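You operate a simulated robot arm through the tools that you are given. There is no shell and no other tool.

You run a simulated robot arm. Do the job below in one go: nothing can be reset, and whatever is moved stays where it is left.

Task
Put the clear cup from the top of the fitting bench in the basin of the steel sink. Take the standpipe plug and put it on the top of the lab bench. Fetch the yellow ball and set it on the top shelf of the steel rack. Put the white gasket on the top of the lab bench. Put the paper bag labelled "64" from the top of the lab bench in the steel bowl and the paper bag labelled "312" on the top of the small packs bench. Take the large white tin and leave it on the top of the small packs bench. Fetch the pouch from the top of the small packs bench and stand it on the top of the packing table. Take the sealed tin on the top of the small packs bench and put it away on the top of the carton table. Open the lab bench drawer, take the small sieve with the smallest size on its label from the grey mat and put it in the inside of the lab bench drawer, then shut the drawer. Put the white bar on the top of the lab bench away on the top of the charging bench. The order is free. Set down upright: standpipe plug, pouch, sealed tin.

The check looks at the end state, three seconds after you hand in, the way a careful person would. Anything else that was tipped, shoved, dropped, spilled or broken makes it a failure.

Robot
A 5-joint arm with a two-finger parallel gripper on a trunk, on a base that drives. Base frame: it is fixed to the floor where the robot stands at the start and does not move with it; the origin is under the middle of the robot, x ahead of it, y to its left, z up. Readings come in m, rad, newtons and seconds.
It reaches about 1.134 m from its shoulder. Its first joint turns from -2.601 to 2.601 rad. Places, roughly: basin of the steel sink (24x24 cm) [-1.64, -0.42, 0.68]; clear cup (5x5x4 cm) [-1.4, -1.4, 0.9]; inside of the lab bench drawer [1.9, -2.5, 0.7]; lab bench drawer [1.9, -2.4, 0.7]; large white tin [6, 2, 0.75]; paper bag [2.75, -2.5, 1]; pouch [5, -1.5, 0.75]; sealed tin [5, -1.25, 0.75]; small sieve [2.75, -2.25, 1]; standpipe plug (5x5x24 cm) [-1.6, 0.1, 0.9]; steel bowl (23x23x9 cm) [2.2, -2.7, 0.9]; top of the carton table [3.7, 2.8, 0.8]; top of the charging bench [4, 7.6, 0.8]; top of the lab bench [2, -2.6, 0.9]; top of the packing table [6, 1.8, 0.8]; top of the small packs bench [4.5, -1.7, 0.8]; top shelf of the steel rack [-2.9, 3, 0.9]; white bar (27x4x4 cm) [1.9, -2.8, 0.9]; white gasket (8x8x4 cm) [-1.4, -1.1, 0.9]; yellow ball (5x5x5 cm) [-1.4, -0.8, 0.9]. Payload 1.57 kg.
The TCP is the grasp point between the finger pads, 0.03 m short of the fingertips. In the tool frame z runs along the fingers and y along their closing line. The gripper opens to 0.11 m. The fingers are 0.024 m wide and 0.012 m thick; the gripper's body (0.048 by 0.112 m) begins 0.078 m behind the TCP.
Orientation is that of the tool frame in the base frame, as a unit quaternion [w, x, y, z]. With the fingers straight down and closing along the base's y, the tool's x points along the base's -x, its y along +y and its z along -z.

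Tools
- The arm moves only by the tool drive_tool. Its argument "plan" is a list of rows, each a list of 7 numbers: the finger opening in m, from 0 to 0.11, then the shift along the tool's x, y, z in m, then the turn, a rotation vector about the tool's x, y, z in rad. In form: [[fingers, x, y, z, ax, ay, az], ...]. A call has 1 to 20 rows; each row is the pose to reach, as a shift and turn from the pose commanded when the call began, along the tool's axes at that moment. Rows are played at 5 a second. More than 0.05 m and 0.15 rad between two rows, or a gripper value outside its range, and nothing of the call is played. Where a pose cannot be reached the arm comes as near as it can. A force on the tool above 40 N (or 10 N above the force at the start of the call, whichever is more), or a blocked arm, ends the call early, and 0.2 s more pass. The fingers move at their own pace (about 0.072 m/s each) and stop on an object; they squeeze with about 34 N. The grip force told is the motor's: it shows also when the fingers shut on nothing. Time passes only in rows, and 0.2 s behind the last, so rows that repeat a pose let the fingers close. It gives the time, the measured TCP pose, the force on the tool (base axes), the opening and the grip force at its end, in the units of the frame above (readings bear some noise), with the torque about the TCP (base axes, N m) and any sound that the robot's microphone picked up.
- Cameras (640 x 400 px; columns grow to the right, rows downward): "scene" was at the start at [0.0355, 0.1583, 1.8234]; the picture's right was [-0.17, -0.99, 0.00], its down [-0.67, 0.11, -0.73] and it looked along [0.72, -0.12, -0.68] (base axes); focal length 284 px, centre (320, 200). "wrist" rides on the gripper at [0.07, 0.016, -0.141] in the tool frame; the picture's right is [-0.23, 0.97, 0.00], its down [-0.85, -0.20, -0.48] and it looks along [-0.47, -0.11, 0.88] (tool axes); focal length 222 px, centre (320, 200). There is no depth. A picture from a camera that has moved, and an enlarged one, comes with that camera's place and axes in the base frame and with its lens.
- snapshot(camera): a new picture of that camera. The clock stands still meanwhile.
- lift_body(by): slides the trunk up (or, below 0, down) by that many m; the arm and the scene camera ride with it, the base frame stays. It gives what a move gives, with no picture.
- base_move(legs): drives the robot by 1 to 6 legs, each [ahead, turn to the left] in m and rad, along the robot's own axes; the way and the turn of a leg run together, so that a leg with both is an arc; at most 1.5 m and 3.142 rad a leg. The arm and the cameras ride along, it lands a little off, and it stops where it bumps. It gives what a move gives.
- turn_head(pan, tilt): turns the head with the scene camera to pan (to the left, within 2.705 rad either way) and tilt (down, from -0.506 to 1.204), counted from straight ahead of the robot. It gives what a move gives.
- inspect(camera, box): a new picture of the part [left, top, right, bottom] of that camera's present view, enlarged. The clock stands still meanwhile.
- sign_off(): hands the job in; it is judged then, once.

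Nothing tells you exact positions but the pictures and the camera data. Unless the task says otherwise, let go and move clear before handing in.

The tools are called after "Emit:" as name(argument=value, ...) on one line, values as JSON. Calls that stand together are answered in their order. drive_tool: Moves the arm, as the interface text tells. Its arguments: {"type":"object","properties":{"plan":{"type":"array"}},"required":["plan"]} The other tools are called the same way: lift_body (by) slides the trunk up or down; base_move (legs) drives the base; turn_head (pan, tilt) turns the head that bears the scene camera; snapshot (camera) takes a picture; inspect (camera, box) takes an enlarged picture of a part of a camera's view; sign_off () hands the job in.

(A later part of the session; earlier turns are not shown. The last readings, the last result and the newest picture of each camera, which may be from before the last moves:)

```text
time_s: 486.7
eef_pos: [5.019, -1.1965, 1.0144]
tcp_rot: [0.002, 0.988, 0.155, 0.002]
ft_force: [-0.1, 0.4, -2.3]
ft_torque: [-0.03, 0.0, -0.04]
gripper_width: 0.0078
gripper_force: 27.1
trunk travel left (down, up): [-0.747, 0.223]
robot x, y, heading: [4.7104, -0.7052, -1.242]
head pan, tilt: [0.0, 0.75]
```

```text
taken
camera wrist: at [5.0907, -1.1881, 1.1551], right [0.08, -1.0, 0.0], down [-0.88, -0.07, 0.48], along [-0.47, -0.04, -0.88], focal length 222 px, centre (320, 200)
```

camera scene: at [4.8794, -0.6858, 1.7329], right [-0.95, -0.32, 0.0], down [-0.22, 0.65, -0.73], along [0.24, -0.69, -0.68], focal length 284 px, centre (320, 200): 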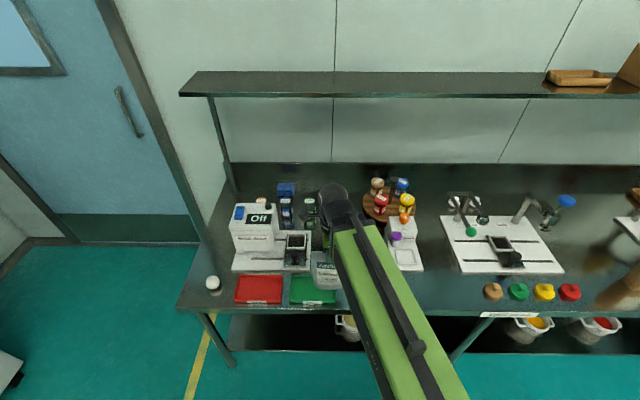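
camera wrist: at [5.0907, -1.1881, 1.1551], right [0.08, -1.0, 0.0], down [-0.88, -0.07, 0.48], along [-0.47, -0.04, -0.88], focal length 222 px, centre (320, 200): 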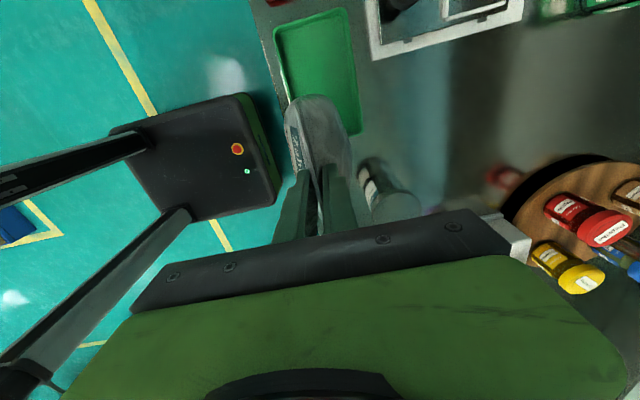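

The pouch is out and the tin is untouched. I'll raise it, back off, and look toward the packing table.

Emit:
lift_body(by=0.2)

Emit:
base_move(legs=[[-0.5, 0], [0, 1.2]])

Emit:
turn_head(pan=0.9, tilt=0.35)

Emit:
snapshot(camera="scene")

Emit:
turn_head(pan=2.0, tilt=0.35)

Emit:
snapshot(camera="scene")

```text
time_s: 488.9
eef_pos: [5.0193, -1.1965, 1.2142]
tcp_rot: [0.003, 0.988, 0.155, 0.001]
ft_force: [0.6, 0.0, -2.6]
ft_torque: [-0.03, 0.02, 0.02]
gripper_width: 0.0078
gripper_force: 27.1
trunk travel left (down, up): [-0.947, 0.023]
robot x, y, heading: [4.7068, -0.7076, -1.243]
head pan, tilt: [0.0, 0.75]
```

```text
time_s: 494.8
eef_pos: [5.1135, -0.1091, 1.2131]
tcp_rot: [0.002, 0.724, 0.69, 0.001]
ft_force: [0.8, 0.2, -2.3]
ft_torque: [-0.04, 0.06, 0.01]
gripper_width: 0.0077
gripper_force: 27.1
trunk travel left (down, up): [-0.947, 0.023]
robot x, y, heading: [4.5414, -0.1963, -0.037]
head pan, tilt: [0.0, 0.75]
```

```text
time_s: 496.0
eef_pos: [5.1115, -0.1104, 1.2143]
tcp_rot: [0.002, 0.723, 0.691, 0.002]
ft_force: [-0.3, -0.1, -2.3]
ft_torque: [-0.06, -0.01, -0.02]
gripper_width: 0.0078
gripper_force: 26.9
trunk travel left (down, up): [-0.947, 0.023]
robot x, y, heading: [4.5414, -0.1924, -0.033]
head pan, tilt: [0.901, 0.351]
```

```text
taken
camera scene: at [4.5635, 0.0487, 1.9683], right [0.76, -0.65, 0.0], down [-0.22, -0.26, -0.94], along [0.61, 0.71, -0.34], focal length 284 px, centre (320, 200)
```

scene: 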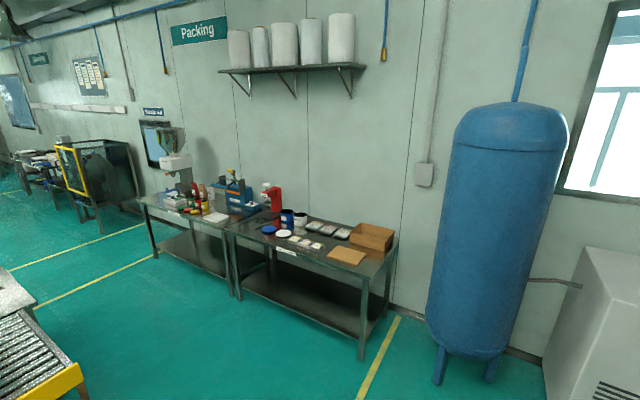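

```text
time_s: 497.4
eef_pos: [5.1125, -0.1092, 1.2132]
tcp_rot: [0.001, 0.724, 0.69, 0.002]
ft_force: [0.2, -0.8, -1.0]
ft_torque: [0.0, 0.01, -0.03]
gripper_width: 0.0078
gripper_force: 27.3
trunk travel left (down, up): [-0.947, 0.023]
robot x, y, heading: [4.5397, -0.1936, -0.037]
head pan, tilt: [2.0, 0.351]
```

```text
taken
camera scene: at [4.4673, 0.0628, 1.9685], right [0.92, 0.38, 0.0], down [0.13, -0.32, -0.94], along [-0.36, 0.87, -0.34], focal length 284 px, centre (320, 200)
```

scene: 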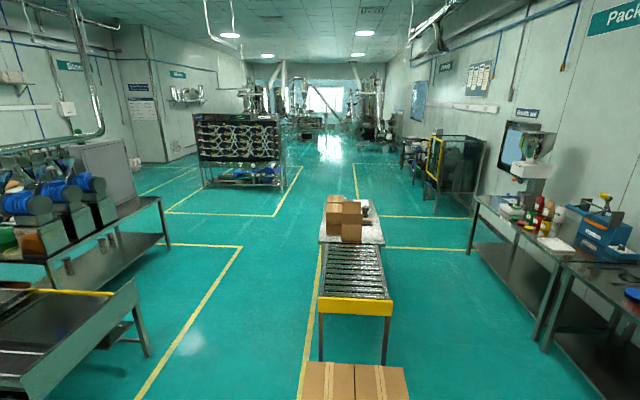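

I can see the packing table (tins, paper, cardboard tray) by the end wall and the roller conveyor leading to the carton table. Zooming in on the packing table.

Emit:
turn_head(pan=0.9, tilt=0.35)

Emit:
inspect(camera="scene", box=[220, 170, 420, 300])

Emit:
inspect(camera="scene", box=[130, 150, 290, 250])

```text
time_s: 498.7
eef_pos: [5.112, -0.1091, 1.2134]
tcp_rot: [0.002, 0.724, 0.69, 0.002]
ft_force: [-0.2, 0.2, -2.4]
ft_torque: [0.01, 0.01, 0.02]
gripper_width: 0.0076
gripper_force: 26.9
trunk travel left (down, up): [-0.947, 0.023]
robot x, y, heading: [4.5441, -0.1908, -0.03]
head pan, tilt: [0.901, 0.351]
```

```text
3.08 times, centred on (320, 235) of scene
camera zoom: at [4.5633, 0.0478, 1.9685], right [0.76, -0.65, 0.0], down [-0.22, -0.26, -0.94], along [0.61, 0.72, -0.34], focal length 873 px, centre (320, 92)
```

zoom: 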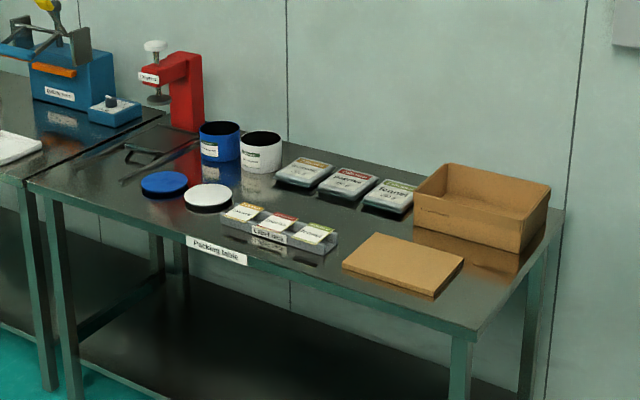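

```text
4.00 times, centred on (210, 200) of scene
camera zoom: at [4.5633, 0.0478, 1.9685], right [0.76, -0.65, 0.0], down [-0.22, -0.26, -0.94], along [0.61, 0.72, -0.34], focal length 1135 px, centre (760, 200)
```

zoom: 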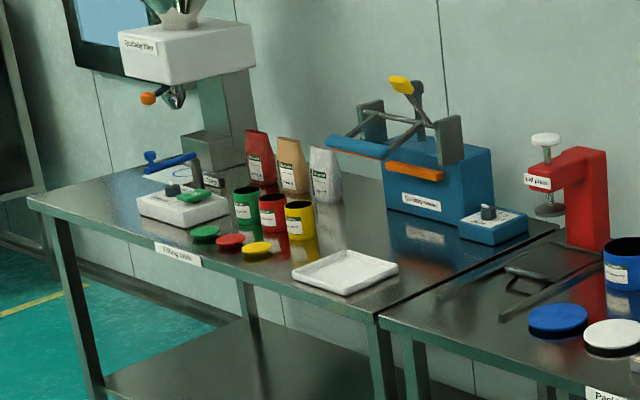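

The packing table runs u 5.99–6.69, v -0.79–0.70; its front-left corner is free for the pouch, and the large white open tin is at about (6.08,2.11). Driving around the cartons to face the table.

Emit:
base_move(legs=[[0, 0.89], [1.33, 0], [0, 1.026], [1.15, 0], [0, -1.571]])

Emit:
turn_head(pan=0.0, tilt=0.7)

Emit:
snapshot(camera="scene")

Emit:
snapshot(camera="wrist")

```text
time_s: 519.6
eef_pos: [5.5388, 2.1829, 1.2129]
tcp_rot: [0.0, 0.591, 0.807, 0.002]
ft_force: [-0.3, -0.4, -2.7]
ft_torque: [0.0, 0.01, 0.02]
gripper_width: 0.0079
gripper_force: 26.7
trunk travel left (down, up): [-0.947, 0.023]
robot x, y, heading: [5.0424, 1.8757, 0.336]
head pan, tilt: [0.901, 0.351]
```

```text
time_s: 520.8
eef_pos: [5.5356, 2.1831, 1.2126]
tcp_rot: [0.001, 0.592, 0.806, 0.002]
ft_force: [0.5, -0.1, -1.8]
ft_torque: [-0.01, -0.01, -0.03]
gripper_width: 0.0075
gripper_force: 26.6
trunk travel left (down, up): [-0.947, 0.023]
robot x, y, heading: [5.0433, 1.8749, 0.328]
head pan, tilt: [0.0, 0.7]
```

```text
taken
camera scene: at [5.0246, 2.0452, 1.9372], right [0.33, -0.95, 0.0], down [-0.61, -0.21, -0.77], along [0.72, 0.25, -0.64], focal length 284 px, centre (320, 200)
```

scene: 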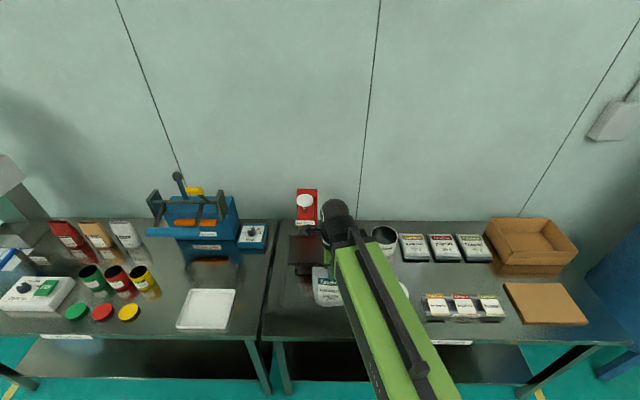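

```text
taken
camera wrist: at [5.5308, 2.2555, 1.355], right [1.0, 0.08, 0.0], down [0.06, -0.88, 0.48], along [0.04, -0.47, -0.88], focal length 222 px, centre (320, 200)
```

wrist: 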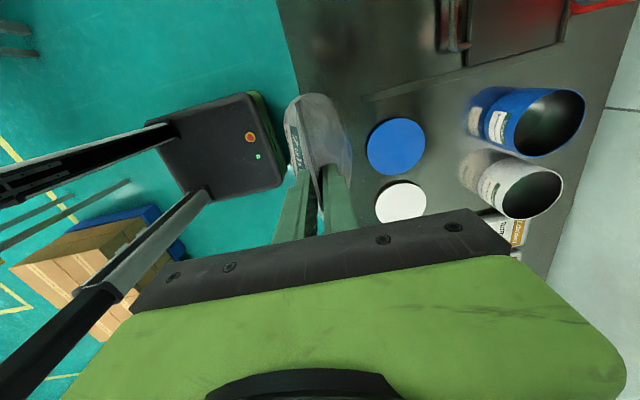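

Emit:
inspect(camera="scene", box=[250, 200, 410, 350])

Emit:
inspect(camera="wrist", box=[280, 0, 600, 220])

```text
2.67 times, centred on (330, 275) of scene
camera zoom: at [5.0246, 2.0452, 1.9372], right [0.33, -0.95, 0.0], down [-0.61, -0.21, -0.77], along [0.72, 0.25, -0.64], focal length 757 px, centre (293, 0)
```

zoom: 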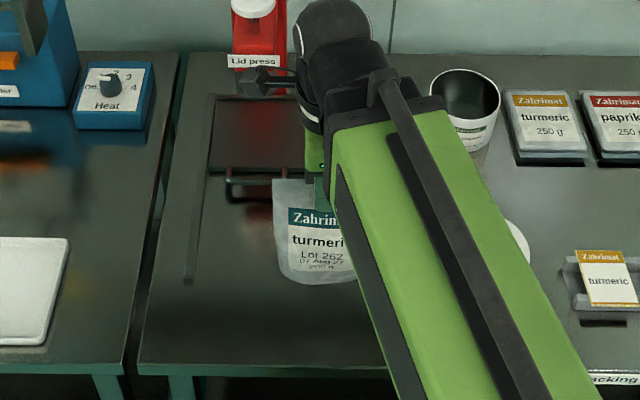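

```text
1.82 times, centred on (440, 110) of wrist
camera zoom: at [5.5308, 2.2555, 1.355], right [1.0, 0.08, 0.0], down [0.06, -0.88, 0.48], along [0.04, -0.47, -0.88], focal length 404 px, centre (102, 364)
```

zoom: 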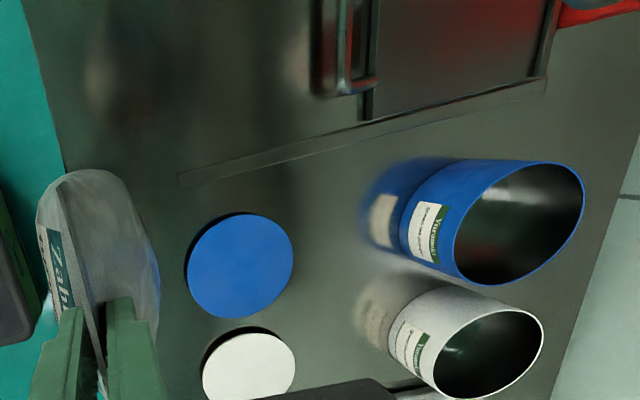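

The lid press has two guide bars; the lane between them at the front (u≈6.105, v≈0.465) is clear and wide enough for the pouch. Moving there and lowering.

Emit:
drive_tool(plan=[[0.0, 0.0214, 0.0331, 0, 0, 0, 0], [0.0, 0.0428, 0.0663, 0, 0, 0, 0], [0.0, 0.0643, 0.0994, 0, 0, 0, 0], [0.0, 0.0857, 0.1326, 0, 0, 0, 0], [0.0, 0.1071, 0.1657, 0, 0, 0, 0], [0.0, 0.1071, 0.1657, 0, 0, 0, 0]])

Emit:
lift_body(by=-0.22)

Emit:
inspect(camera="scene", box=[230, 130, 390, 300])

Emit:
snapshot(camera="wrist")

```text
time_s: 522.2
eef_pos: [5.6622, 2.3348, 1.2138]
tcp_rot: [0.001, 0.591, 0.807, 0.003]
ft_force: [-0.4, 0.3, -1.9]
ft_torque: [0.0, -0.04, 0.0]
gripper_width: 0.0078
gripper_force: 26.5
trunk travel left (down, up): [-0.947, 0.023]
robot x, y, heading: [5.0416, 1.8695, 0.33]
head pan, tilt: [0.0, 0.7]
```

```text
time_s: 524.5
eef_pos: [5.6612, 2.3341, 0.9937]
tcp_rot: [0.001, 0.592, 0.806, 0.002]
ft_force: [0.6, -0.2, -1.6]
ft_torque: [0.01, 0.0, 0.0]
gripper_width: 0.0078
gripper_force: 26.6
trunk travel left (down, up): [-0.727, 0.243]
robot x, y, heading: [5.0414, 1.8739, 0.33]
head pan, tilt: [0.0, 0.7]
```

```text
2.35 times, centred on (310, 215) of scene
camera zoom: at [5.0243, 2.0459, 1.7172], right [0.32, -0.95, 0.0], down [-0.61, -0.21, -0.76], along [0.72, 0.25, -0.64], focal length 668 px, centre (344, 165)
```

zoom: 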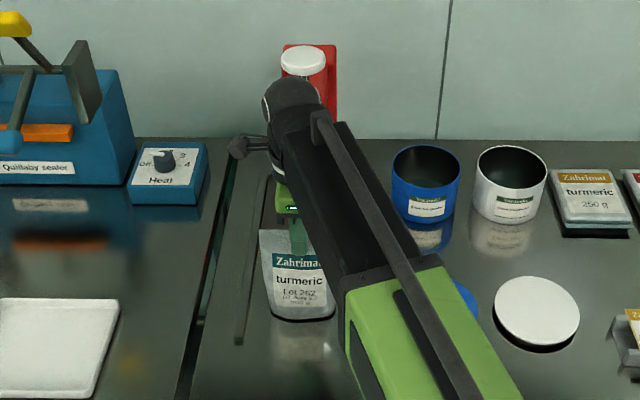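

```text
taken
camera wrist: at [5.6562, 2.4074, 1.135], right [1.0, 0.08, 0.0], down [0.06, -0.88, 0.48], along [0.04, -0.47, -0.88], focal length 222 px, centre (320, 200)
```

wrist: 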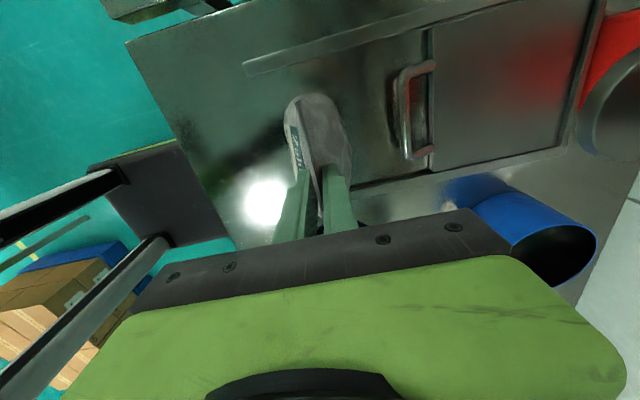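

Emit:
lift_body(by=-0.04)

Emit:
lift_body(by=-0.008)

Emit:
lift_body(by=-0.006)

Emit:
inspect(camera="scene", box=[230, 130, 390, 300])

```text
time_s: 524.9
eef_pos: [5.6613, 2.3341, 0.989]
tcp_rot: [0.001, 0.591, 0.806, 0.003]
ft_force: [-3.4, -0.7, 20.7]
ft_torque: [-0.84, 0.84, -0.11]
gripper_width: 0.0079
gripper_force: 27.1
trunk travel left (down, up): [-0.72, 0.25]
robot x, y, heading: [5.0437, 1.8731, 0.328]
head pan, tilt: [0.0, 0.7]
stopped: the force on the tool passed its limit at 219 N (the readings are from after the stop); the commanded pose is now the measured one
```

```text
time_s: 525.2
eef_pos: [5.6612, 2.3352, 0.9879]
tcp_rot: [0.001, 0.592, 0.806, 0.004]
ft_force: [-1.0, 1.3, 31.9]
ft_torque: [-0.81, 0.57, -0.04]
gripper_width: 0.008
gripper_force: 26.5
trunk travel left (down, up): [-0.719, 0.251]
robot x, y, heading: [5.0422, 1.8731, 0.332]
head pan, tilt: [0.0, 0.7]
stopped: the force on the tool passed its limit at 54 N (the readings are from after the stop); the commanded pose is now the measured one
```

```text
time_s: 525.5
eef_pos: [5.6603, 2.3335, 0.9883]
tcp_rot: [0.002, 0.592, 0.806, 0.004]
ft_force: [-0.4, 1.0, 32.4]
ft_torque: [-0.68, 0.47, -0.05]
gripper_width: 0.0075
gripper_force: 26.5
trunk travel left (down, up): [-0.719, 0.251]
robot x, y, heading: [5.0409, 1.872, 0.332]
head pan, tilt: [0.0, 0.7]
stopped: the force on the tool passed its limit at 51 N (the readings are from after the stop); the commanded pose is now the measured one
```

```text
2.35 times, centred on (310, 215) of scene
camera zoom: at [5.0214, 2.0437, 1.7101], right [0.32, -0.95, 0.0], down [-0.61, -0.21, -0.77], along [0.72, 0.25, -0.64], focal length 668 px, centre (344, 165)
```

zoom: 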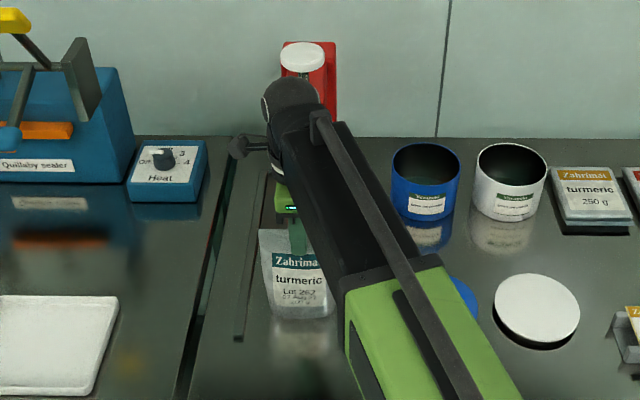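

The packing table is higher than expected (about 0.82); the pouch is already standing on it. I'll relieve the pressure and release gently.

Emit:
lift_body(by=0.004)

Emit:
drive_tool(plan=[[0.012, 0, 0, 0, 0, 0, 0], [0.02, 0, 0, 0, 0, 0, 0], [0.03, 0, 0, 0, 0, 0, 0], [0.045, 0, 0, 0, 0, 0, 0], [0.06, 0, 0, 0, 0, 0, 0], [0.06, 0, 0, 0, 0, 0, 0]])

Emit:
lift_body(by=0.2)

Emit:
snapshot(camera="wrist")

Emit:
inspect(camera="scene", box=[230, 170, 470, 340])

```text
time_s: 526.0
eef_pos: [5.6614, 2.335, 0.9911]
tcp_rot: [0.002, 0.591, 0.806, 0.003]
ft_force: [-0.6, 0.0, -2.4]
ft_torque: [0.01, -0.04, 0.0]
gripper_width: 0.0076
gripper_force: 26.4
trunk travel left (down, up): [-0.723, 0.247]
robot x, y, heading: [5.0426, 1.8718, 0.325]
head pan, tilt: [0.0, 0.7]
```

```text
time_s: 527.4
eef_pos: [5.6619, 2.335, 0.9913]
tcp_rot: [0.002, 0.591, 0.806, 0.003]
ft_force: [1.0, 0.4, 1.1]
ft_torque: [-0.02, -0.03, 0.02]
gripper_width: 0.0599
gripper_force: 0.0
trunk travel left (down, up): [-0.723, 0.247]
robot x, y, heading: [5.0386, 1.8735, 0.33]
head pan, tilt: [0.0, 0.7]
```

```text
time_s: 529.6
eef_pos: [5.6621, 2.3358, 1.1907]
tcp_rot: [0.001, 0.591, 0.806, 0.003]
ft_force: [-0.2, 0.5, 0.5]
ft_torque: [-0.03, 0.0, 0.01]
gripper_width: 0.0604
gripper_force: 0.1
trunk travel left (down, up): [-0.923, 0.047]
robot x, y, heading: [5.0405, 1.8687, 0.328]
head pan, tilt: [0.0, 0.7]
```

```text
taken
camera wrist: at [5.6565, 2.4082, 1.3314], right [1.0, 0.08, 0.01], down [0.06, -0.88, 0.48], along [0.04, -0.47, -0.88], focal length 222 px, centre (320, 200)
```

wrist: 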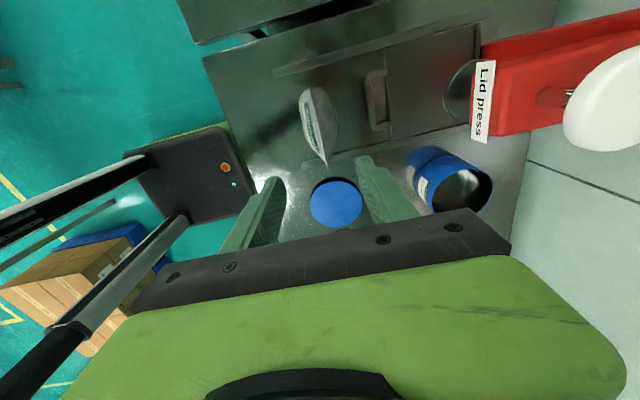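

```text
2.35 times, centred on (350, 255) of scene
camera zoom: at [5.0243, 2.0459, 1.9135], right [0.32, -0.95, 0.0], down [-0.61, -0.21, -0.77], along [0.72, 0.25, -0.64], focal length 668 px, centre (249, 71)
```

zoom: 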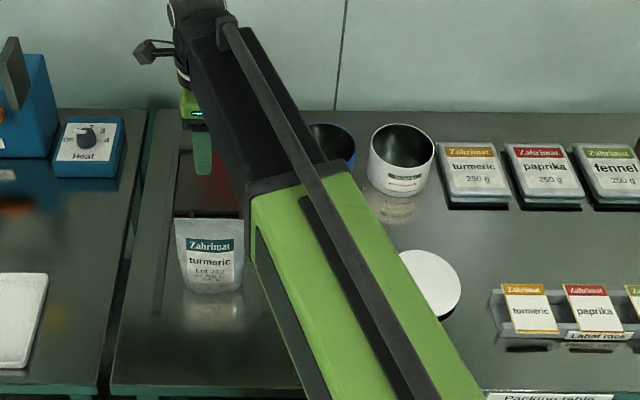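

The pouch stands upright on the packing table. Now the large white tin: it looks about 13 cm wide, too wide to grip from outside, so I need a closer look. Moving forward a little and over it.

Emit:
base_move(legs=[[0.1, 0]])

Emit:
drive_tool(plan=[[0.06, -0.043, 0.012, 0, 0, 0, 0], [0.06, -0.086, 0.024, 0, 0, 0, 0], [0.06, -0.129, 0.036, 0, 0, 0, 0], [0.06, -0.172, 0.048, 0, 0, 0, 0], [0.06, -0.215, 0.06, 0, 0, 0, 0], [0.06, -0.258, 0.072, 0, 0, 0, 0], [0.06, -0.301, 0.084, 0, 0, 0, 0], [0.06, -0.344, 0.096, 0, 0, 0, 0], [0.06, -0.38, 0.106, 0, 0, 0, 0]])

Emit:
snapshot(camera="wrist")

Emit:
snapshot(camera="scene")

```text
time_s: 530.7
eef_pos: [5.7594, 2.3695, 1.1896]
tcp_rot: [0.001, 0.592, 0.806, 0.002]
ft_force: [-0.2, 0.4, 0.6]
ft_torque: [-0.02, 0.08, 0.02]
gripper_width: 0.06
gripper_force: 0.0
trunk travel left (down, up): [-0.923, 0.047]
robot x, y, heading: [5.14, 1.9058, 0.328]
head pan, tilt: [0.0, 0.7]
```

```text
time_s: 532.7
eef_pos: [5.9746, 2.0373, 1.1897]
tcp_rot: [0.003, 0.591, 0.806, 0.003]
ft_force: [-0.4, -0.7, 0.9]
ft_torque: [0.02, -0.01, 0.02]
gripper_width: 0.0599
gripper_force: 0.0
trunk travel left (down, up): [-0.923, 0.047]
robot x, y, heading: [5.1414, 1.9041, 0.328]
head pan, tilt: [0.0, 0.7]
```

```text
taken
camera wrist: at [5.9677, 2.1093, 1.3313], right [1.0, 0.08, 0.01], down [0.06, -0.88, 0.48], along [0.04, -0.47, -0.88], focal length 222 px, centre (320, 200)
```

wrist: 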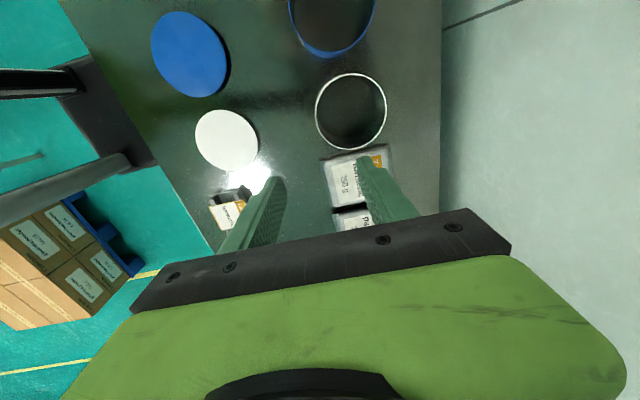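

```text
taken
camera scene: at [5.1199, 2.0779, 1.9136], right [0.32, -0.95, 0.0], down [-0.61, -0.21, -0.76], along [0.72, 0.25, -0.64], focal length 284 px, centre (320, 200)
```

scene: 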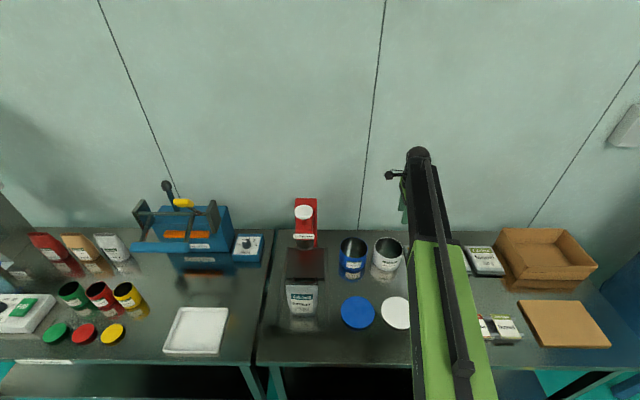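

The tin's rim is centred near (6.025,2.059), about 12.8 cm wide, rim at about z=0.91. I'll pinch its near wall with one finger inside. Aligning on the wall and lowering part way to check.

Emit:
drive_tool(plan=[[0.05, 0.005, -0.0052, 0, 0, 0, 0], [0.05, 0.005, -0.0052, 0, 0, 0, 0]])

Emit:
lift_body(by=-0.19)

Emit:
snapshot(camera="wrist")

Emit:
inspect(camera="scene", box=[330, 140, 490, 270])

```text
time_s: 533.3
eef_pos: [5.9667, 2.041, 1.1897]
tcp_rot: [0.003, 0.591, 0.807, 0.002]
ft_force: [0.8, 0.6, 0.4]
ft_torque: [-0.03, 0.01, 0.03]
gripper_width: 0.0504
gripper_force: 0.0
trunk travel left (down, up): [-0.923, 0.047]
robot x, y, heading: [5.1401, 1.9009, 0.333]
head pan, tilt: [0.0, 0.7]
```

```text
time_s: 535.4
eef_pos: [5.9658, 2.041, 0.9998]
tcp_rot: [0.001, 0.592, 0.806, 0.003]
ft_force: [0.1, -0.3, 0.4]
ft_torque: [0.01, 0.01, 0.0]
gripper_width: 0.0501
gripper_force: 0.1
trunk travel left (down, up): [-0.733, 0.237]
robot x, y, heading: [5.139, 1.9051, 0.334]
head pan, tilt: [0.0, 0.7]
```

```text
taken
camera wrist: at [5.9606, 2.1131, 1.1415], right [1.0, 0.08, 0.01], down [0.06, -0.88, 0.48], along [0.04, -0.47, -0.88], focal length 222 px, centre (320, 200)
```

wrist: 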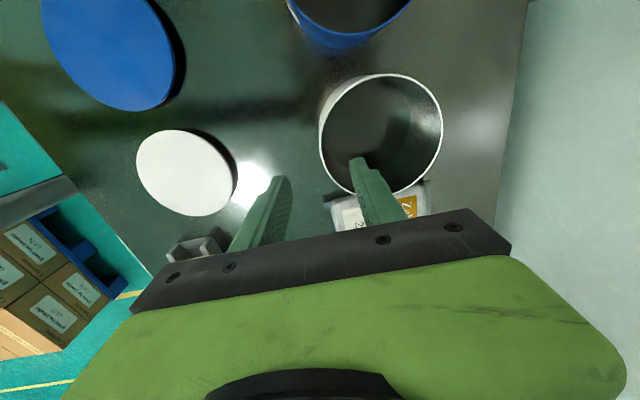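

```text
3.08 times, centred on (410, 205) of scene
camera zoom: at [5.1194, 2.0785, 1.7236], right [0.32, -0.95, 0.0], down [-0.61, -0.21, -0.77], along [0.72, 0.25, -0.64], focal length 873 px, centre (43, 185)
```

zoom: 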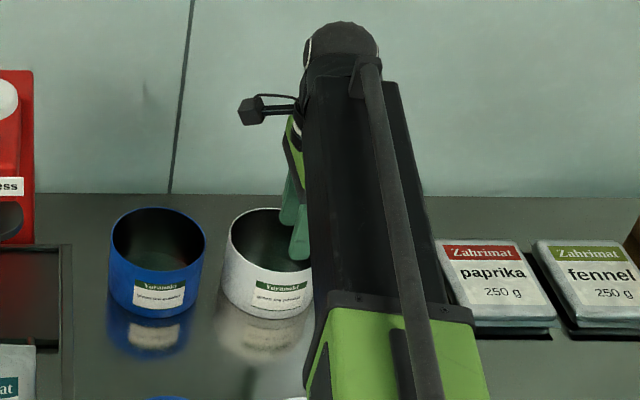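

The near wall lies right at the TCP line, inner finger above the tin's opening. Small correction, then lowering around the wall.

Emit:
drive_tool(plan=[[0.05, 0.0075, 0.0035, 0, 0, 0, 0], [0.05, 0.0075, 0.0035, 0, 0, 0, 0]])

Emit:
lift_body(by=-0.07)

Emit:
snapshot(camera="wrist")

Emit:
inspect(camera="scene", box=[330, 140, 490, 270])

```text
time_s: 536.0
eef_pos: [5.9656, 2.0482, 0.9998]
tcp_rot: [0.002, 0.591, 0.807, 0.003]
ft_force: [-1.8, 0.3, 0.0]
ft_torque: [0.0, 0.03, 0.0]
gripper_width: 0.0498
gripper_force: 0.1
trunk travel left (down, up): [-0.733, 0.237]
robot x, y, heading: [5.1409, 1.9053, 0.336]
head pan, tilt: [0.0, 0.7]
```

```text
time_s: 537.1
eef_pos: [5.9682, 2.048, 0.9308]
tcp_rot: [0.002, 0.591, 0.806, 0.002]
ft_force: [-0.3, -0.2, 0.0]
ft_torque: [-0.01, 0.03, -0.01]
gripper_width: 0.05
gripper_force: 0.0
trunk travel left (down, up): [-0.663, 0.307]
robot x, y, heading: [5.137, 1.9061, 0.327]
head pan, tilt: [0.0, 0.7]
```

```text
taken
camera wrist: at [5.9618, 2.1213, 1.0715], right [1.0, 0.08, 0.01], down [0.06, -0.88, 0.48], along [0.04, -0.47, -0.88], focal length 222 px, centre (320, 200)
```

wrist: 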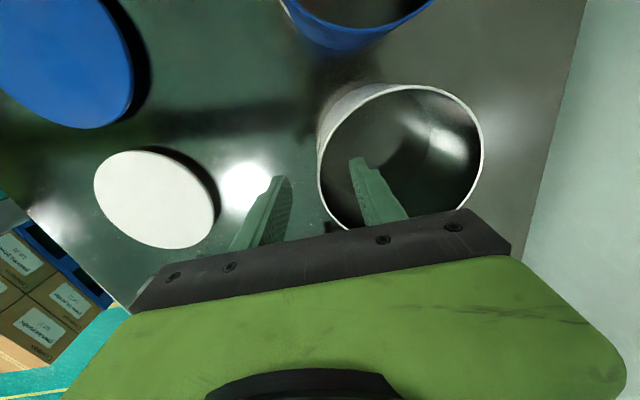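

```text
3.08 times, centred on (410, 205) of scene
camera zoom: at [5.1194, 2.0785, 1.6536], right [0.32, -0.95, 0.0], down [-0.61, -0.21, -0.77], along [0.72, 0.25, -0.64], focal length 873 px, centre (43, 185)
```

zoom: 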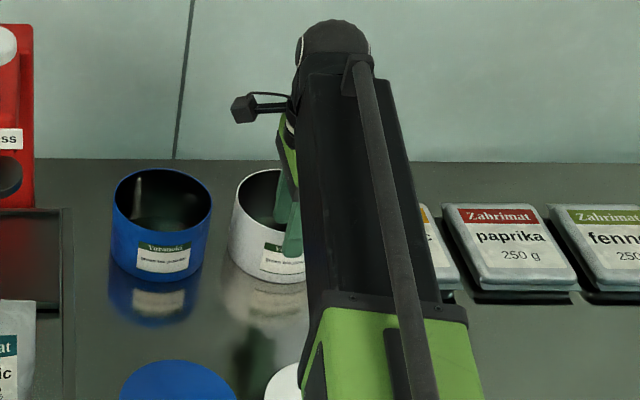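

One finger is inside, one outside. Lowering another 3.5 cm and pinching the wall.

Emit:
lift_body(by=-0.033)

Emit:
drive_tool(plan=[[0.035, 0, 0, 0, 0, 0, 0], [0.02, 0, 0, 0, 0, 0, 0], [0.0, 0, 0, 0, 0, 0, 0], [0.0, 0, 0, 0, 0, 0, 0], [0.0, 0, 0, 0, 0, 0, 0]])

Emit:
snapshot(camera="wrist")

```text
time_s: 537.9
eef_pos: [5.9677, 2.048, 0.8972]
tcp_rot: [0.002, 0.591, 0.807, 0.003]
ft_force: [-0.2, 0.3, 0.3]
ft_torque: [0.02, 0.04, -0.01]
gripper_width: 0.05
gripper_force: 0.1
trunk travel left (down, up): [-0.63, 0.34]
robot x, y, heading: [5.1379, 1.9025, 0.332]
head pan, tilt: [0.0, 0.7]
```

```text
time_s: 539.1
eef_pos: [5.9681, 2.0489, 0.8968]
tcp_rot: [0.002, 0.592, 0.806, 0.003]
ft_force: [-0.4, -0.5, 0.2]
ft_torque: [-0.04, 0.08, 0.02]
gripper_width: 0.0029
gripper_force: 24.7
trunk travel left (down, up): [-0.63, 0.34]
robot x, y, heading: [5.139, 1.9034, 0.33]
head pan, tilt: [0.0, 0.7]
```

```text
taken
camera wrist: at [5.9618, 2.1214, 1.0384], right [1.0, 0.08, 0.01], down [0.06, -0.88, 0.48], along [0.04, -0.47, -0.88], focal length 222 px, centre (320, 200)
```

wrist: 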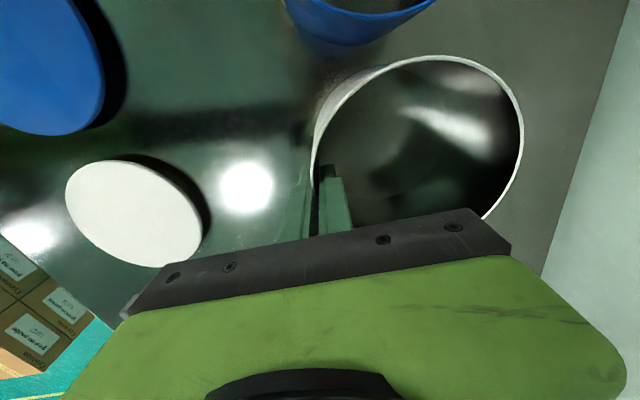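

The wall is pinched (3 mm). Lifting 3 cm to check for tilting.

Emit:
lift_body(by=0.03)

Emit:
snapshot(camera="wrist")

Emit:
inspect(camera="scene", box=[330, 140, 490, 270])

```text
time_s: 539.8
eef_pos: [5.9682, 2.0491, 0.9274]
tcp_rot: [0.002, 0.592, 0.806, 0.003]
ft_force: [0.7, 0.0, -2.1]
ft_torque: [-0.06, 0.11, 0.01]
gripper_width: 0.003
gripper_force: 24.1
trunk travel left (down, up): [-0.66, 0.31]
robot x, y, heading: [5.1397, 1.9044, 0.329]
head pan, tilt: [0.0, 0.7]
```

```text
taken
camera wrist: at [5.962, 2.1214, 1.0683], right [1.0, 0.08, 0.01], down [0.06, -0.88, 0.48], along [0.04, -0.47, -0.88], focal length 222 px, centre (320, 200)
```

wrist: 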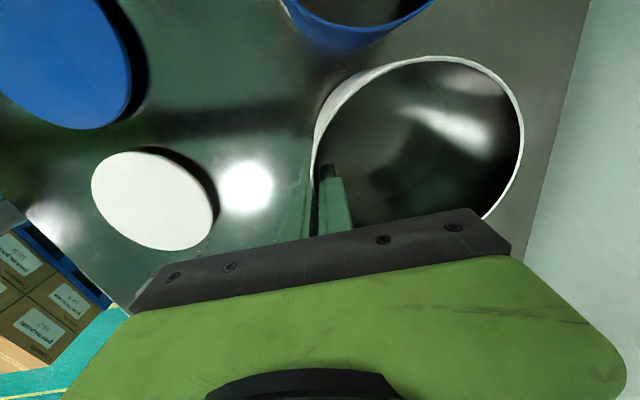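

```text
3.08 times, centred on (410, 205) of scene
camera zoom: at [5.1197, 2.0786, 1.6506], right [0.32, -0.95, 0.0], down [-0.61, -0.21, -0.76], along [0.72, 0.25, -0.64], focal length 873 px, centre (43, 185)
```

zoom: 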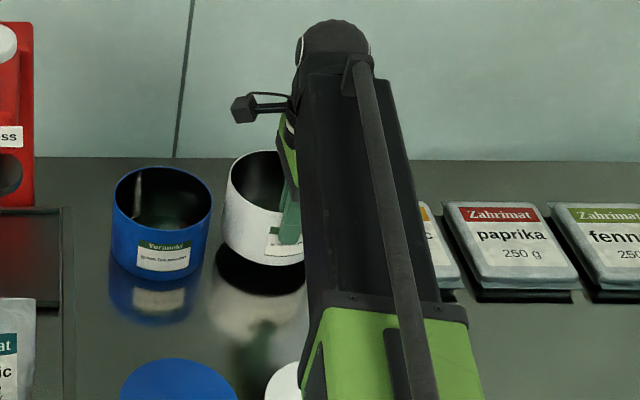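

The tin hangs level. I'll raise it, retract, and carry it back to the small packs bench along the same route.

Emit:
lift_body(by=0.28)

Emit:
drive_tool(plan=[[0.0, 0.0, -0.045, 0, 0, 0, 0], [0.0, 0.0, -0.09, 0, 0, 0, 0], [0.0, 0.0, -0.135, 0, 0, 0, 0], [0.0, 0.0, -0.18, 0, 0, 0, 0], [0.0, 0.0, -0.225, 0, 0, 0, 0], [0.0, 0.0, -0.25, 0, 0, 0, 0]])

Emit:
base_move(legs=[[-0.1, 0], [0, -1.571], [1.12, 0], [0, -1.026], [1.33, 0], [0, 1.01]])

Emit:
turn_head(pan=0.0, tilt=0.75)

Emit:
snapshot(camera="scene")

Emit:
snapshot(camera="wrist")

```text
time_s: 542.7
eef_pos: [5.9685, 2.0487, 1.2076]
tcp_rot: [0.002, 0.591, 0.807, 0.003]
ft_force: [-0.4, 0.6, -1.8]
ft_torque: [-0.04, 0.15, -0.01]
gripper_width: 0.0026
gripper_force: 24.2
trunk travel left (down, up): [-0.94, 0.03]
robot x, y, heading: [5.1359, 1.9045, 0.327]
head pan, tilt: [0.0, 0.7]
```

```text
time_s: 544.1
eef_pos: [5.7294, 1.9736, 1.2067]
tcp_rot: [0.003, 0.591, 0.807, 0.003]
ft_force: [0.1, -0.7, -1.8]
ft_torque: [-0.01, 0.14, -0.02]
gripper_width: 0.0029
gripper_force: 24.2
trunk travel left (down, up): [-0.94, 0.03]
robot x, y, heading: [5.1371, 1.9101, 0.329]
head pan, tilt: [0.0, 0.7]
```

```text
time_s: 565.7
eef_pos: [4.5998, -0.7829, 1.2076]
tcp_rot: [0.004, 0.99, 0.143, 0.002]
ft_force: [-1.7, 0.5, -1.7]
ft_torque: [0.13, -0.01, -0.01]
gripper_width: 0.0026
gripper_force: 23.9
trunk travel left (down, up): [-0.94, 0.03]
robot x, y, heading: [4.5702, -0.1849, -1.269]
head pan, tilt: [0.0, 0.7]
```

```text
time_s: 566.4
eef_pos: [4.6041, -0.7846, 1.2075]
tcp_rot: [0.004, 0.99, 0.143, 0.0]
ft_force: [1.0, 0.0, -1.7]
ft_torque: [0.14, 0.03, 0.0]
gripper_width: 0.0029
gripper_force: 24.3
trunk travel left (down, up): [-0.94, 0.03]
robot x, y, heading: [4.5743, -0.1839, -1.264]
head pan, tilt: [0.0, 0.75]
```

```text
taken
camera scene: at [4.7461, -0.169, 1.9263], right [-0.95, -0.3, 0.0], down [-0.2, 0.65, -0.73], along [0.22, -0.7, -0.68], focal length 284 px, centre (320, 200)
```

scene: 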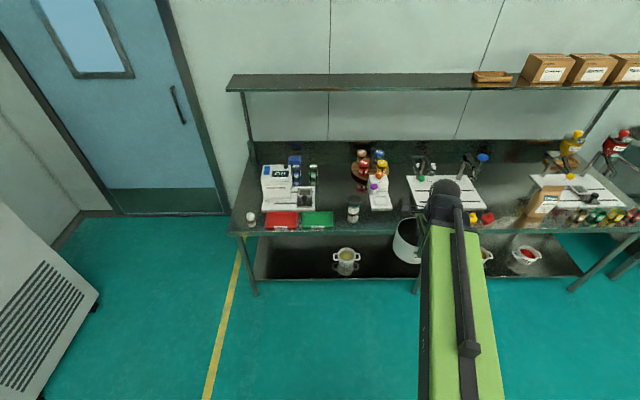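

```text
taken
camera wrist: at [4.6756, -0.7781, 1.348], right [0.06, -1.0, 0.01], down [-0.88, -0.05, 0.48], along [-0.48, -0.03, -0.88], focal length 222 px, centre (320, 200)
```

wrist: 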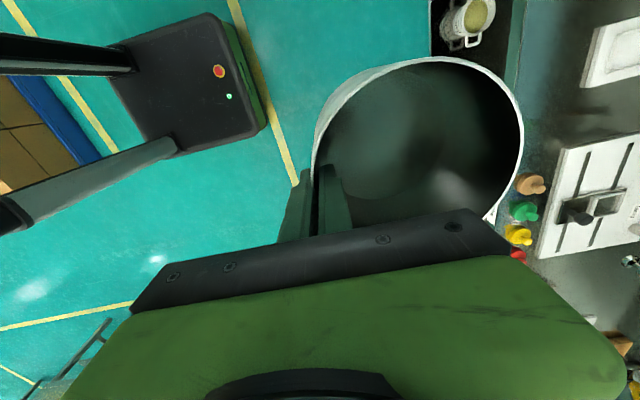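

Emit:
base_move(legs=[[0.5, 0]])

Emit:
snapshot(camera="scene")

Emit:
inspect(camera="scene", box=[180, 170, 420, 320])

```text
time_s: 569.3
eef_pos: [4.7538, -1.2637, 1.2064]
tcp_rot: [0.004, 0.99, 0.144, 0.001]
ft_force: [-0.7, 0.6, -1.8]
ft_torque: [0.14, 0.04, 0.0]
gripper_width: 0.0026
gripper_force: 24.0
trunk travel left (down, up): [-0.94, 0.03]
robot x, y, heading: [4.7238, -0.6586, -1.265]
head pan, tilt: [0.0, 0.75]
```

```text
taken
camera scene: at [4.8957, -0.647, 1.9263], right [-0.95, -0.3, 0.0], down [-0.2, 0.65, -0.73], along [0.22, -0.7, -0.68], focal length 284 px, centre (320, 200)
```

scene: 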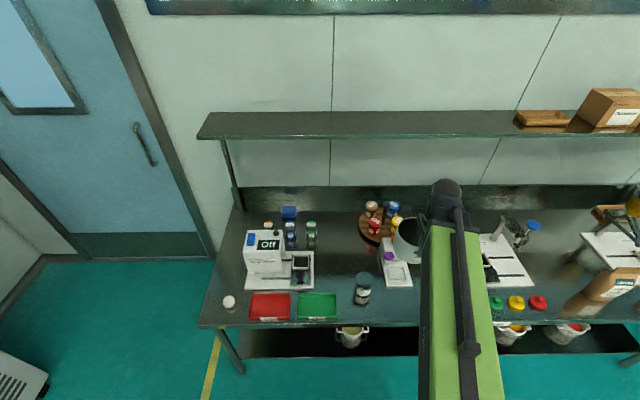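

```text
2.67 times, centred on (300, 245) of scene
camera zoom: at [4.8957, -0.647, 1.9263], right [-0.95, -0.3, 0.0], down [-0.2, 0.65, -0.73], along [0.22, -0.7, -0.68], focal length 757 px, centre (373, 80)
```

zoom: 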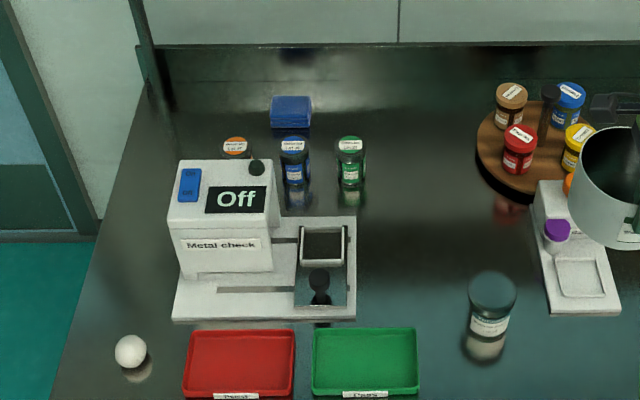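

The free space behind the sealed tin is at about u=4.36, v=-2.95. Moving the white tin there and lowering.

Emit:
drive_tool(plan=[[0.0, 0.0344, 0.0295, 0, 0, 0, 0], [0.0, 0.0687, 0.059, 0, 0, 0, 0], [0.0, 0.1031, 0.0885, 0, 0, 0, 0], [0.0, 0.1374, 0.1179, 0, 0, 0, 0], [0.0, 0.1718, 0.1474, 0, 0, 0, 0], [0.0, 0.2061, 0.1769, 0, 0, 0, 0], [0.0, 0.2405, 0.2064, 0, 0, 0, 0], [0.0, 0.2405, 0.2064, 0, 0, 0, 0]])

Emit:
lift_body(by=-0.28)

Emit:
snapshot(camera="wrist")

Emit:
inspect(camera="scene", box=[230, 130, 430, 280])

```text
time_s: 571.1
eef_pos: [5.0421, -1.3913, 1.2065]
tcp_rot: [0.003, 0.99, 0.142, 0.0]
ft_force: [-0.4, 0.0, -2.2]
ft_torque: [0.11, 0.02, -0.01]
gripper_width: 0.0026
gripper_force: 23.9
trunk travel left (down, up): [-0.94, 0.03]
robot x, y, heading: [4.7234, -0.6608, -1.27]
head pan, tilt: [0.0, 0.75]
```

```text
time_s: 573.9
eef_pos: [5.043, -1.391, 0.927]
tcp_rot: [0.003, 0.99, 0.144, 0.0]
ft_force: [0.2, 0.1, -1.5]
ft_torque: [0.11, -0.01, -0.03]
gripper_width: 0.0027
gripper_force: 23.8
trunk travel left (down, up): [-0.66, 0.31]
robot x, y, heading: [4.7198, -0.6586, -1.271]
head pan, tilt: [0.0, 0.75]
```

```text
taken
camera wrist: at [5.1131, -1.3844, 1.0683], right [0.06, -1.0, 0.01], down [-0.88, -0.05, 0.48], along [-0.48, -0.03, -0.88], focal length 222 px, centre (320, 200)
```

wrist: 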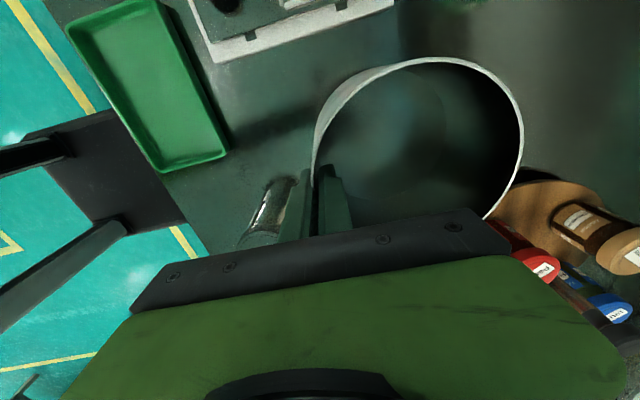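

```text
2.67 times, centred on (330, 205) of scene
camera zoom: at [4.8954, -0.6458, 1.6463], right [-0.95, -0.3, 0.0], down [-0.2, 0.65, -0.73], along [0.22, -0.7, -0.68], focal length 757 px, centre (293, 187)
```

zoom: 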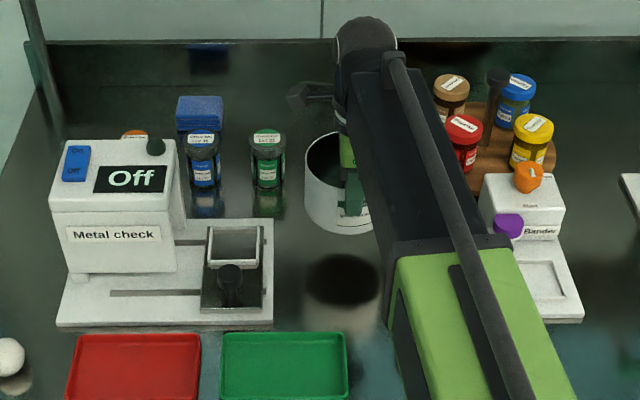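

Emit:
lift_body(by=-0.06)

Emit:
lift_body(by=-0.015)

Emit:
lift_body(by=-0.008)

Emit:
lift_body(by=-0.004)

Emit:
inspect(camera="scene", box=[230, 130, 430, 280])

```text
time_s: 574.9
eef_pos: [5.0418, -1.39, 0.8669]
tcp_rot: [0.003, 0.99, 0.143, 0.0]
ft_force: [-0.3, -0.2, -1.4]
ft_torque: [0.09, 0.08, -0.02]
gripper_width: 0.0031
gripper_force: 24.0
trunk travel left (down, up): [-0.6, 0.37]
robot x, y, heading: [4.7222, -0.6609, -1.269]
head pan, tilt: [0.0, 0.75]
```

```text
time_s: 575.5
eef_pos: [5.042, -1.3904, 0.8525]
tcp_rot: [0.003, 0.99, 0.144, 0.0]
ft_force: [-0.1, -0.6, -2.2]
ft_torque: [0.09, 0.0, -0.02]
gripper_width: 0.0026
gripper_force: 23.3
trunk travel left (down, up): [-0.585, 0.385]
robot x, y, heading: [4.722, -0.6616, -1.266]
head pan, tilt: [0.0, 0.75]
```

```text
time_s: 576.1
eef_pos: [5.0417, -1.3913, 0.8441]
tcp_rot: [0.003, 0.99, 0.144, 0.0]
ft_force: [-0.6, -0.3, -1.8]
ft_torque: [0.12, 0.04, 0.01]
gripper_width: 0.0024
gripper_force: 24.2
trunk travel left (down, up): [-0.577, 0.393]
robot x, y, heading: [4.7217, -0.6565, -1.263]
head pan, tilt: [0.0, 0.75]
```

```text
time_s: 576.6
eef_pos: [5.0418, -1.3908, 0.8404]
tcp_rot: [0.003, 0.99, 0.143, 0.0]
ft_force: [0.6, 0.5, -2.4]
ft_torque: [0.1, 0.0, 0.05]
gripper_width: 0.0027
gripper_force: 24.0
trunk travel left (down, up): [-0.573, 0.397]
robot x, y, heading: [4.7203, -0.6596, -1.271]
head pan, tilt: [0.0, 0.75]
```

```text
2.67 times, centred on (330, 205) of scene
camera zoom: at [4.8954, -0.6458, 1.5593], right [-0.95, -0.3, 0.0], down [-0.2, 0.65, -0.73], along [0.22, -0.7, -0.68], focal length 757 px, centre (293, 187)
```

zoom: 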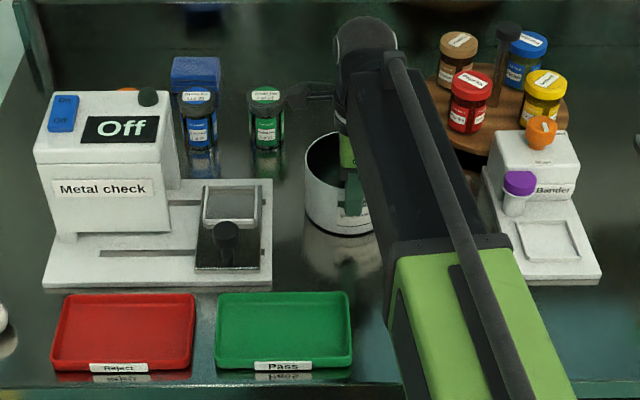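

Emit:
lift_body(by=-0.003)

Emit:
lift_body(by=-0.003)

Emit:
lift_body(by=-0.003)

```text
time_s: 577.2
eef_pos: [5.0403, -1.3904, 0.8373]
tcp_rot: [0.004, 0.99, 0.144, 0.001]
ft_force: [-1.6, 0.9, -1.2]
ft_torque: [0.16, 0.1, 0.0]
gripper_width: 0.0026
gripper_force: 23.8
trunk travel left (down, up): [-0.57, 0.4]
robot x, y, heading: [4.7206, -0.6584, -1.268]
head pan, tilt: [0.0, 0.75]
```

```text
time_s: 577.7
eef_pos: [5.0411, -1.3906, 0.8365]
tcp_rot: [0.004, 0.99, 0.143, 0.0]
ft_force: [1.6, -4.0, 24.4]
ft_torque: [-0.23, -0.05, 0.0]
gripper_width: 0.0027
gripper_force: 23.8
trunk travel left (down, up): [-0.567, 0.403]
robot x, y, heading: [4.7231, -0.6619, -1.268]
head pan, tilt: [0.0, 0.75]
```

```text
time_s: 578.2
eef_pos: [5.0411, -1.3887, 0.8335]
tcp_rot: [0.004, 0.99, 0.144, 0.0]
ft_force: [-0.3, -0.3, 22.0]
ft_torque: [0.01, 0.0, 0.02]
gripper_width: 0.0027
gripper_force: 23.4
trunk travel left (down, up): [-0.564, 0.406]
robot x, y, heading: [4.7231, -0.6637, -1.265]
head pan, tilt: [0.0, 0.75]
```

The white tin is on the bench. Releasing the wall and lifting straight out.

Emit:
lift_body(by=0.003)

Emit:
drive_tool(plan=[[0.01, 0, 0, 0, 0, 0, 0], [0.02, 0, 0, 0, 0, 0, 0], [0.03, 0, 0, 0, 0, 0, 0], [0.045, 0, 0, 0, 0, 0, 0], [0.045, 0, 0, 0, 0, 0, 0]])

Emit:
lift_body(by=0.2)

Emit:
snapshot(camera="wrist")

Emit:
inspect(camera="scene", box=[230, 150, 430, 300])

```text
time_s: 578.7
eef_pos: [5.0418, -1.3905, 0.8344]
tcp_rot: [0.003, 0.99, 0.143, 0.001]
ft_force: [0.3, -0.1, -1.9]
ft_torque: [0.09, -0.01, 0.0]
gripper_width: 0.0029
gripper_force: 24.2
trunk travel left (down, up): [-0.567, 0.403]
robot x, y, heading: [4.7228, -0.6612, -1.269]
head pan, tilt: [0.0, 0.75]
```

```text
time_s: 579.9
eef_pos: [5.0427, -1.3902, 0.834]
tcp_rot: [0.003, 0.99, 0.143, 0.001]
ft_force: [0.0, 0.6, 0.5]
ft_torque: [-0.02, -0.04, -0.01]
gripper_width: 0.0451
gripper_force: 0.1
trunk travel left (down, up): [-0.567, 0.403]
robot x, y, heading: [4.7231, -0.6617, -1.267]
head pan, tilt: [0.0, 0.75]
```

```text
time_s: 582.1
eef_pos: [5.0406, -1.3912, 1.0343]
tcp_rot: [0.003, 0.99, 0.144, 0.001]
ft_force: [-0.6, 0.0, -0.4]
ft_torque: [0.02, -0.01, 0.0]
gripper_width: 0.0449
gripper_force: 0.0
trunk travel left (down, up): [-0.767, 0.203]
robot x, y, heading: [4.7214, -0.6567, -1.266]
head pan, tilt: [0.0, 0.75]
```

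```text
taken
camera wrist: at [5.1131, -1.3843, 1.1753], right [0.06, -1.0, 0.01], down [-0.88, -0.05, 0.48], along [-0.48, -0.03, -0.88], focal length 222 px, centre (320, 200)
```

wrist: 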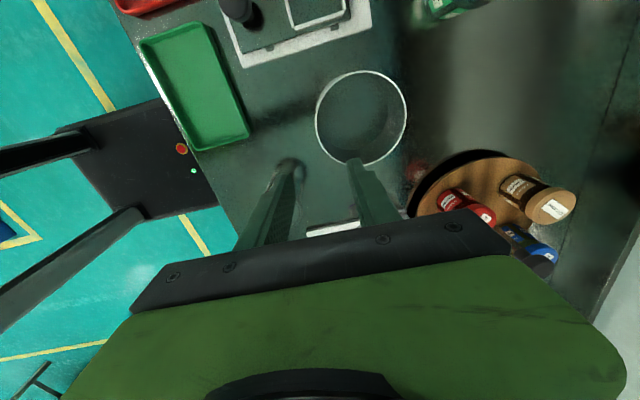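

```text
2.67 times, centred on (330, 225) of scene
camera zoom: at [4.8954, -0.6456, 1.7533], right [-0.95, -0.3, 0.0], down [-0.2, 0.65, -0.73], along [0.22, -0.7, -0.68], focal length 757 px, centre (293, 133)
```

zoom: 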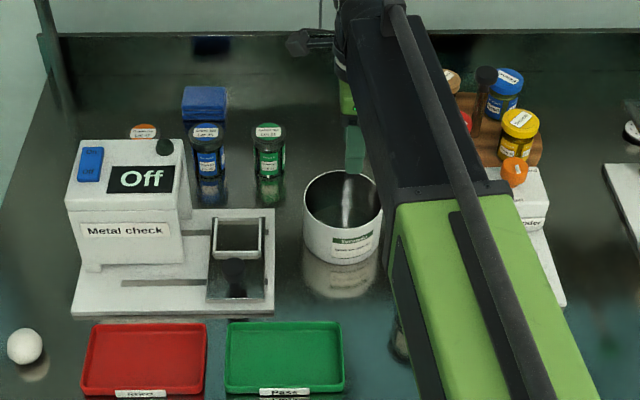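

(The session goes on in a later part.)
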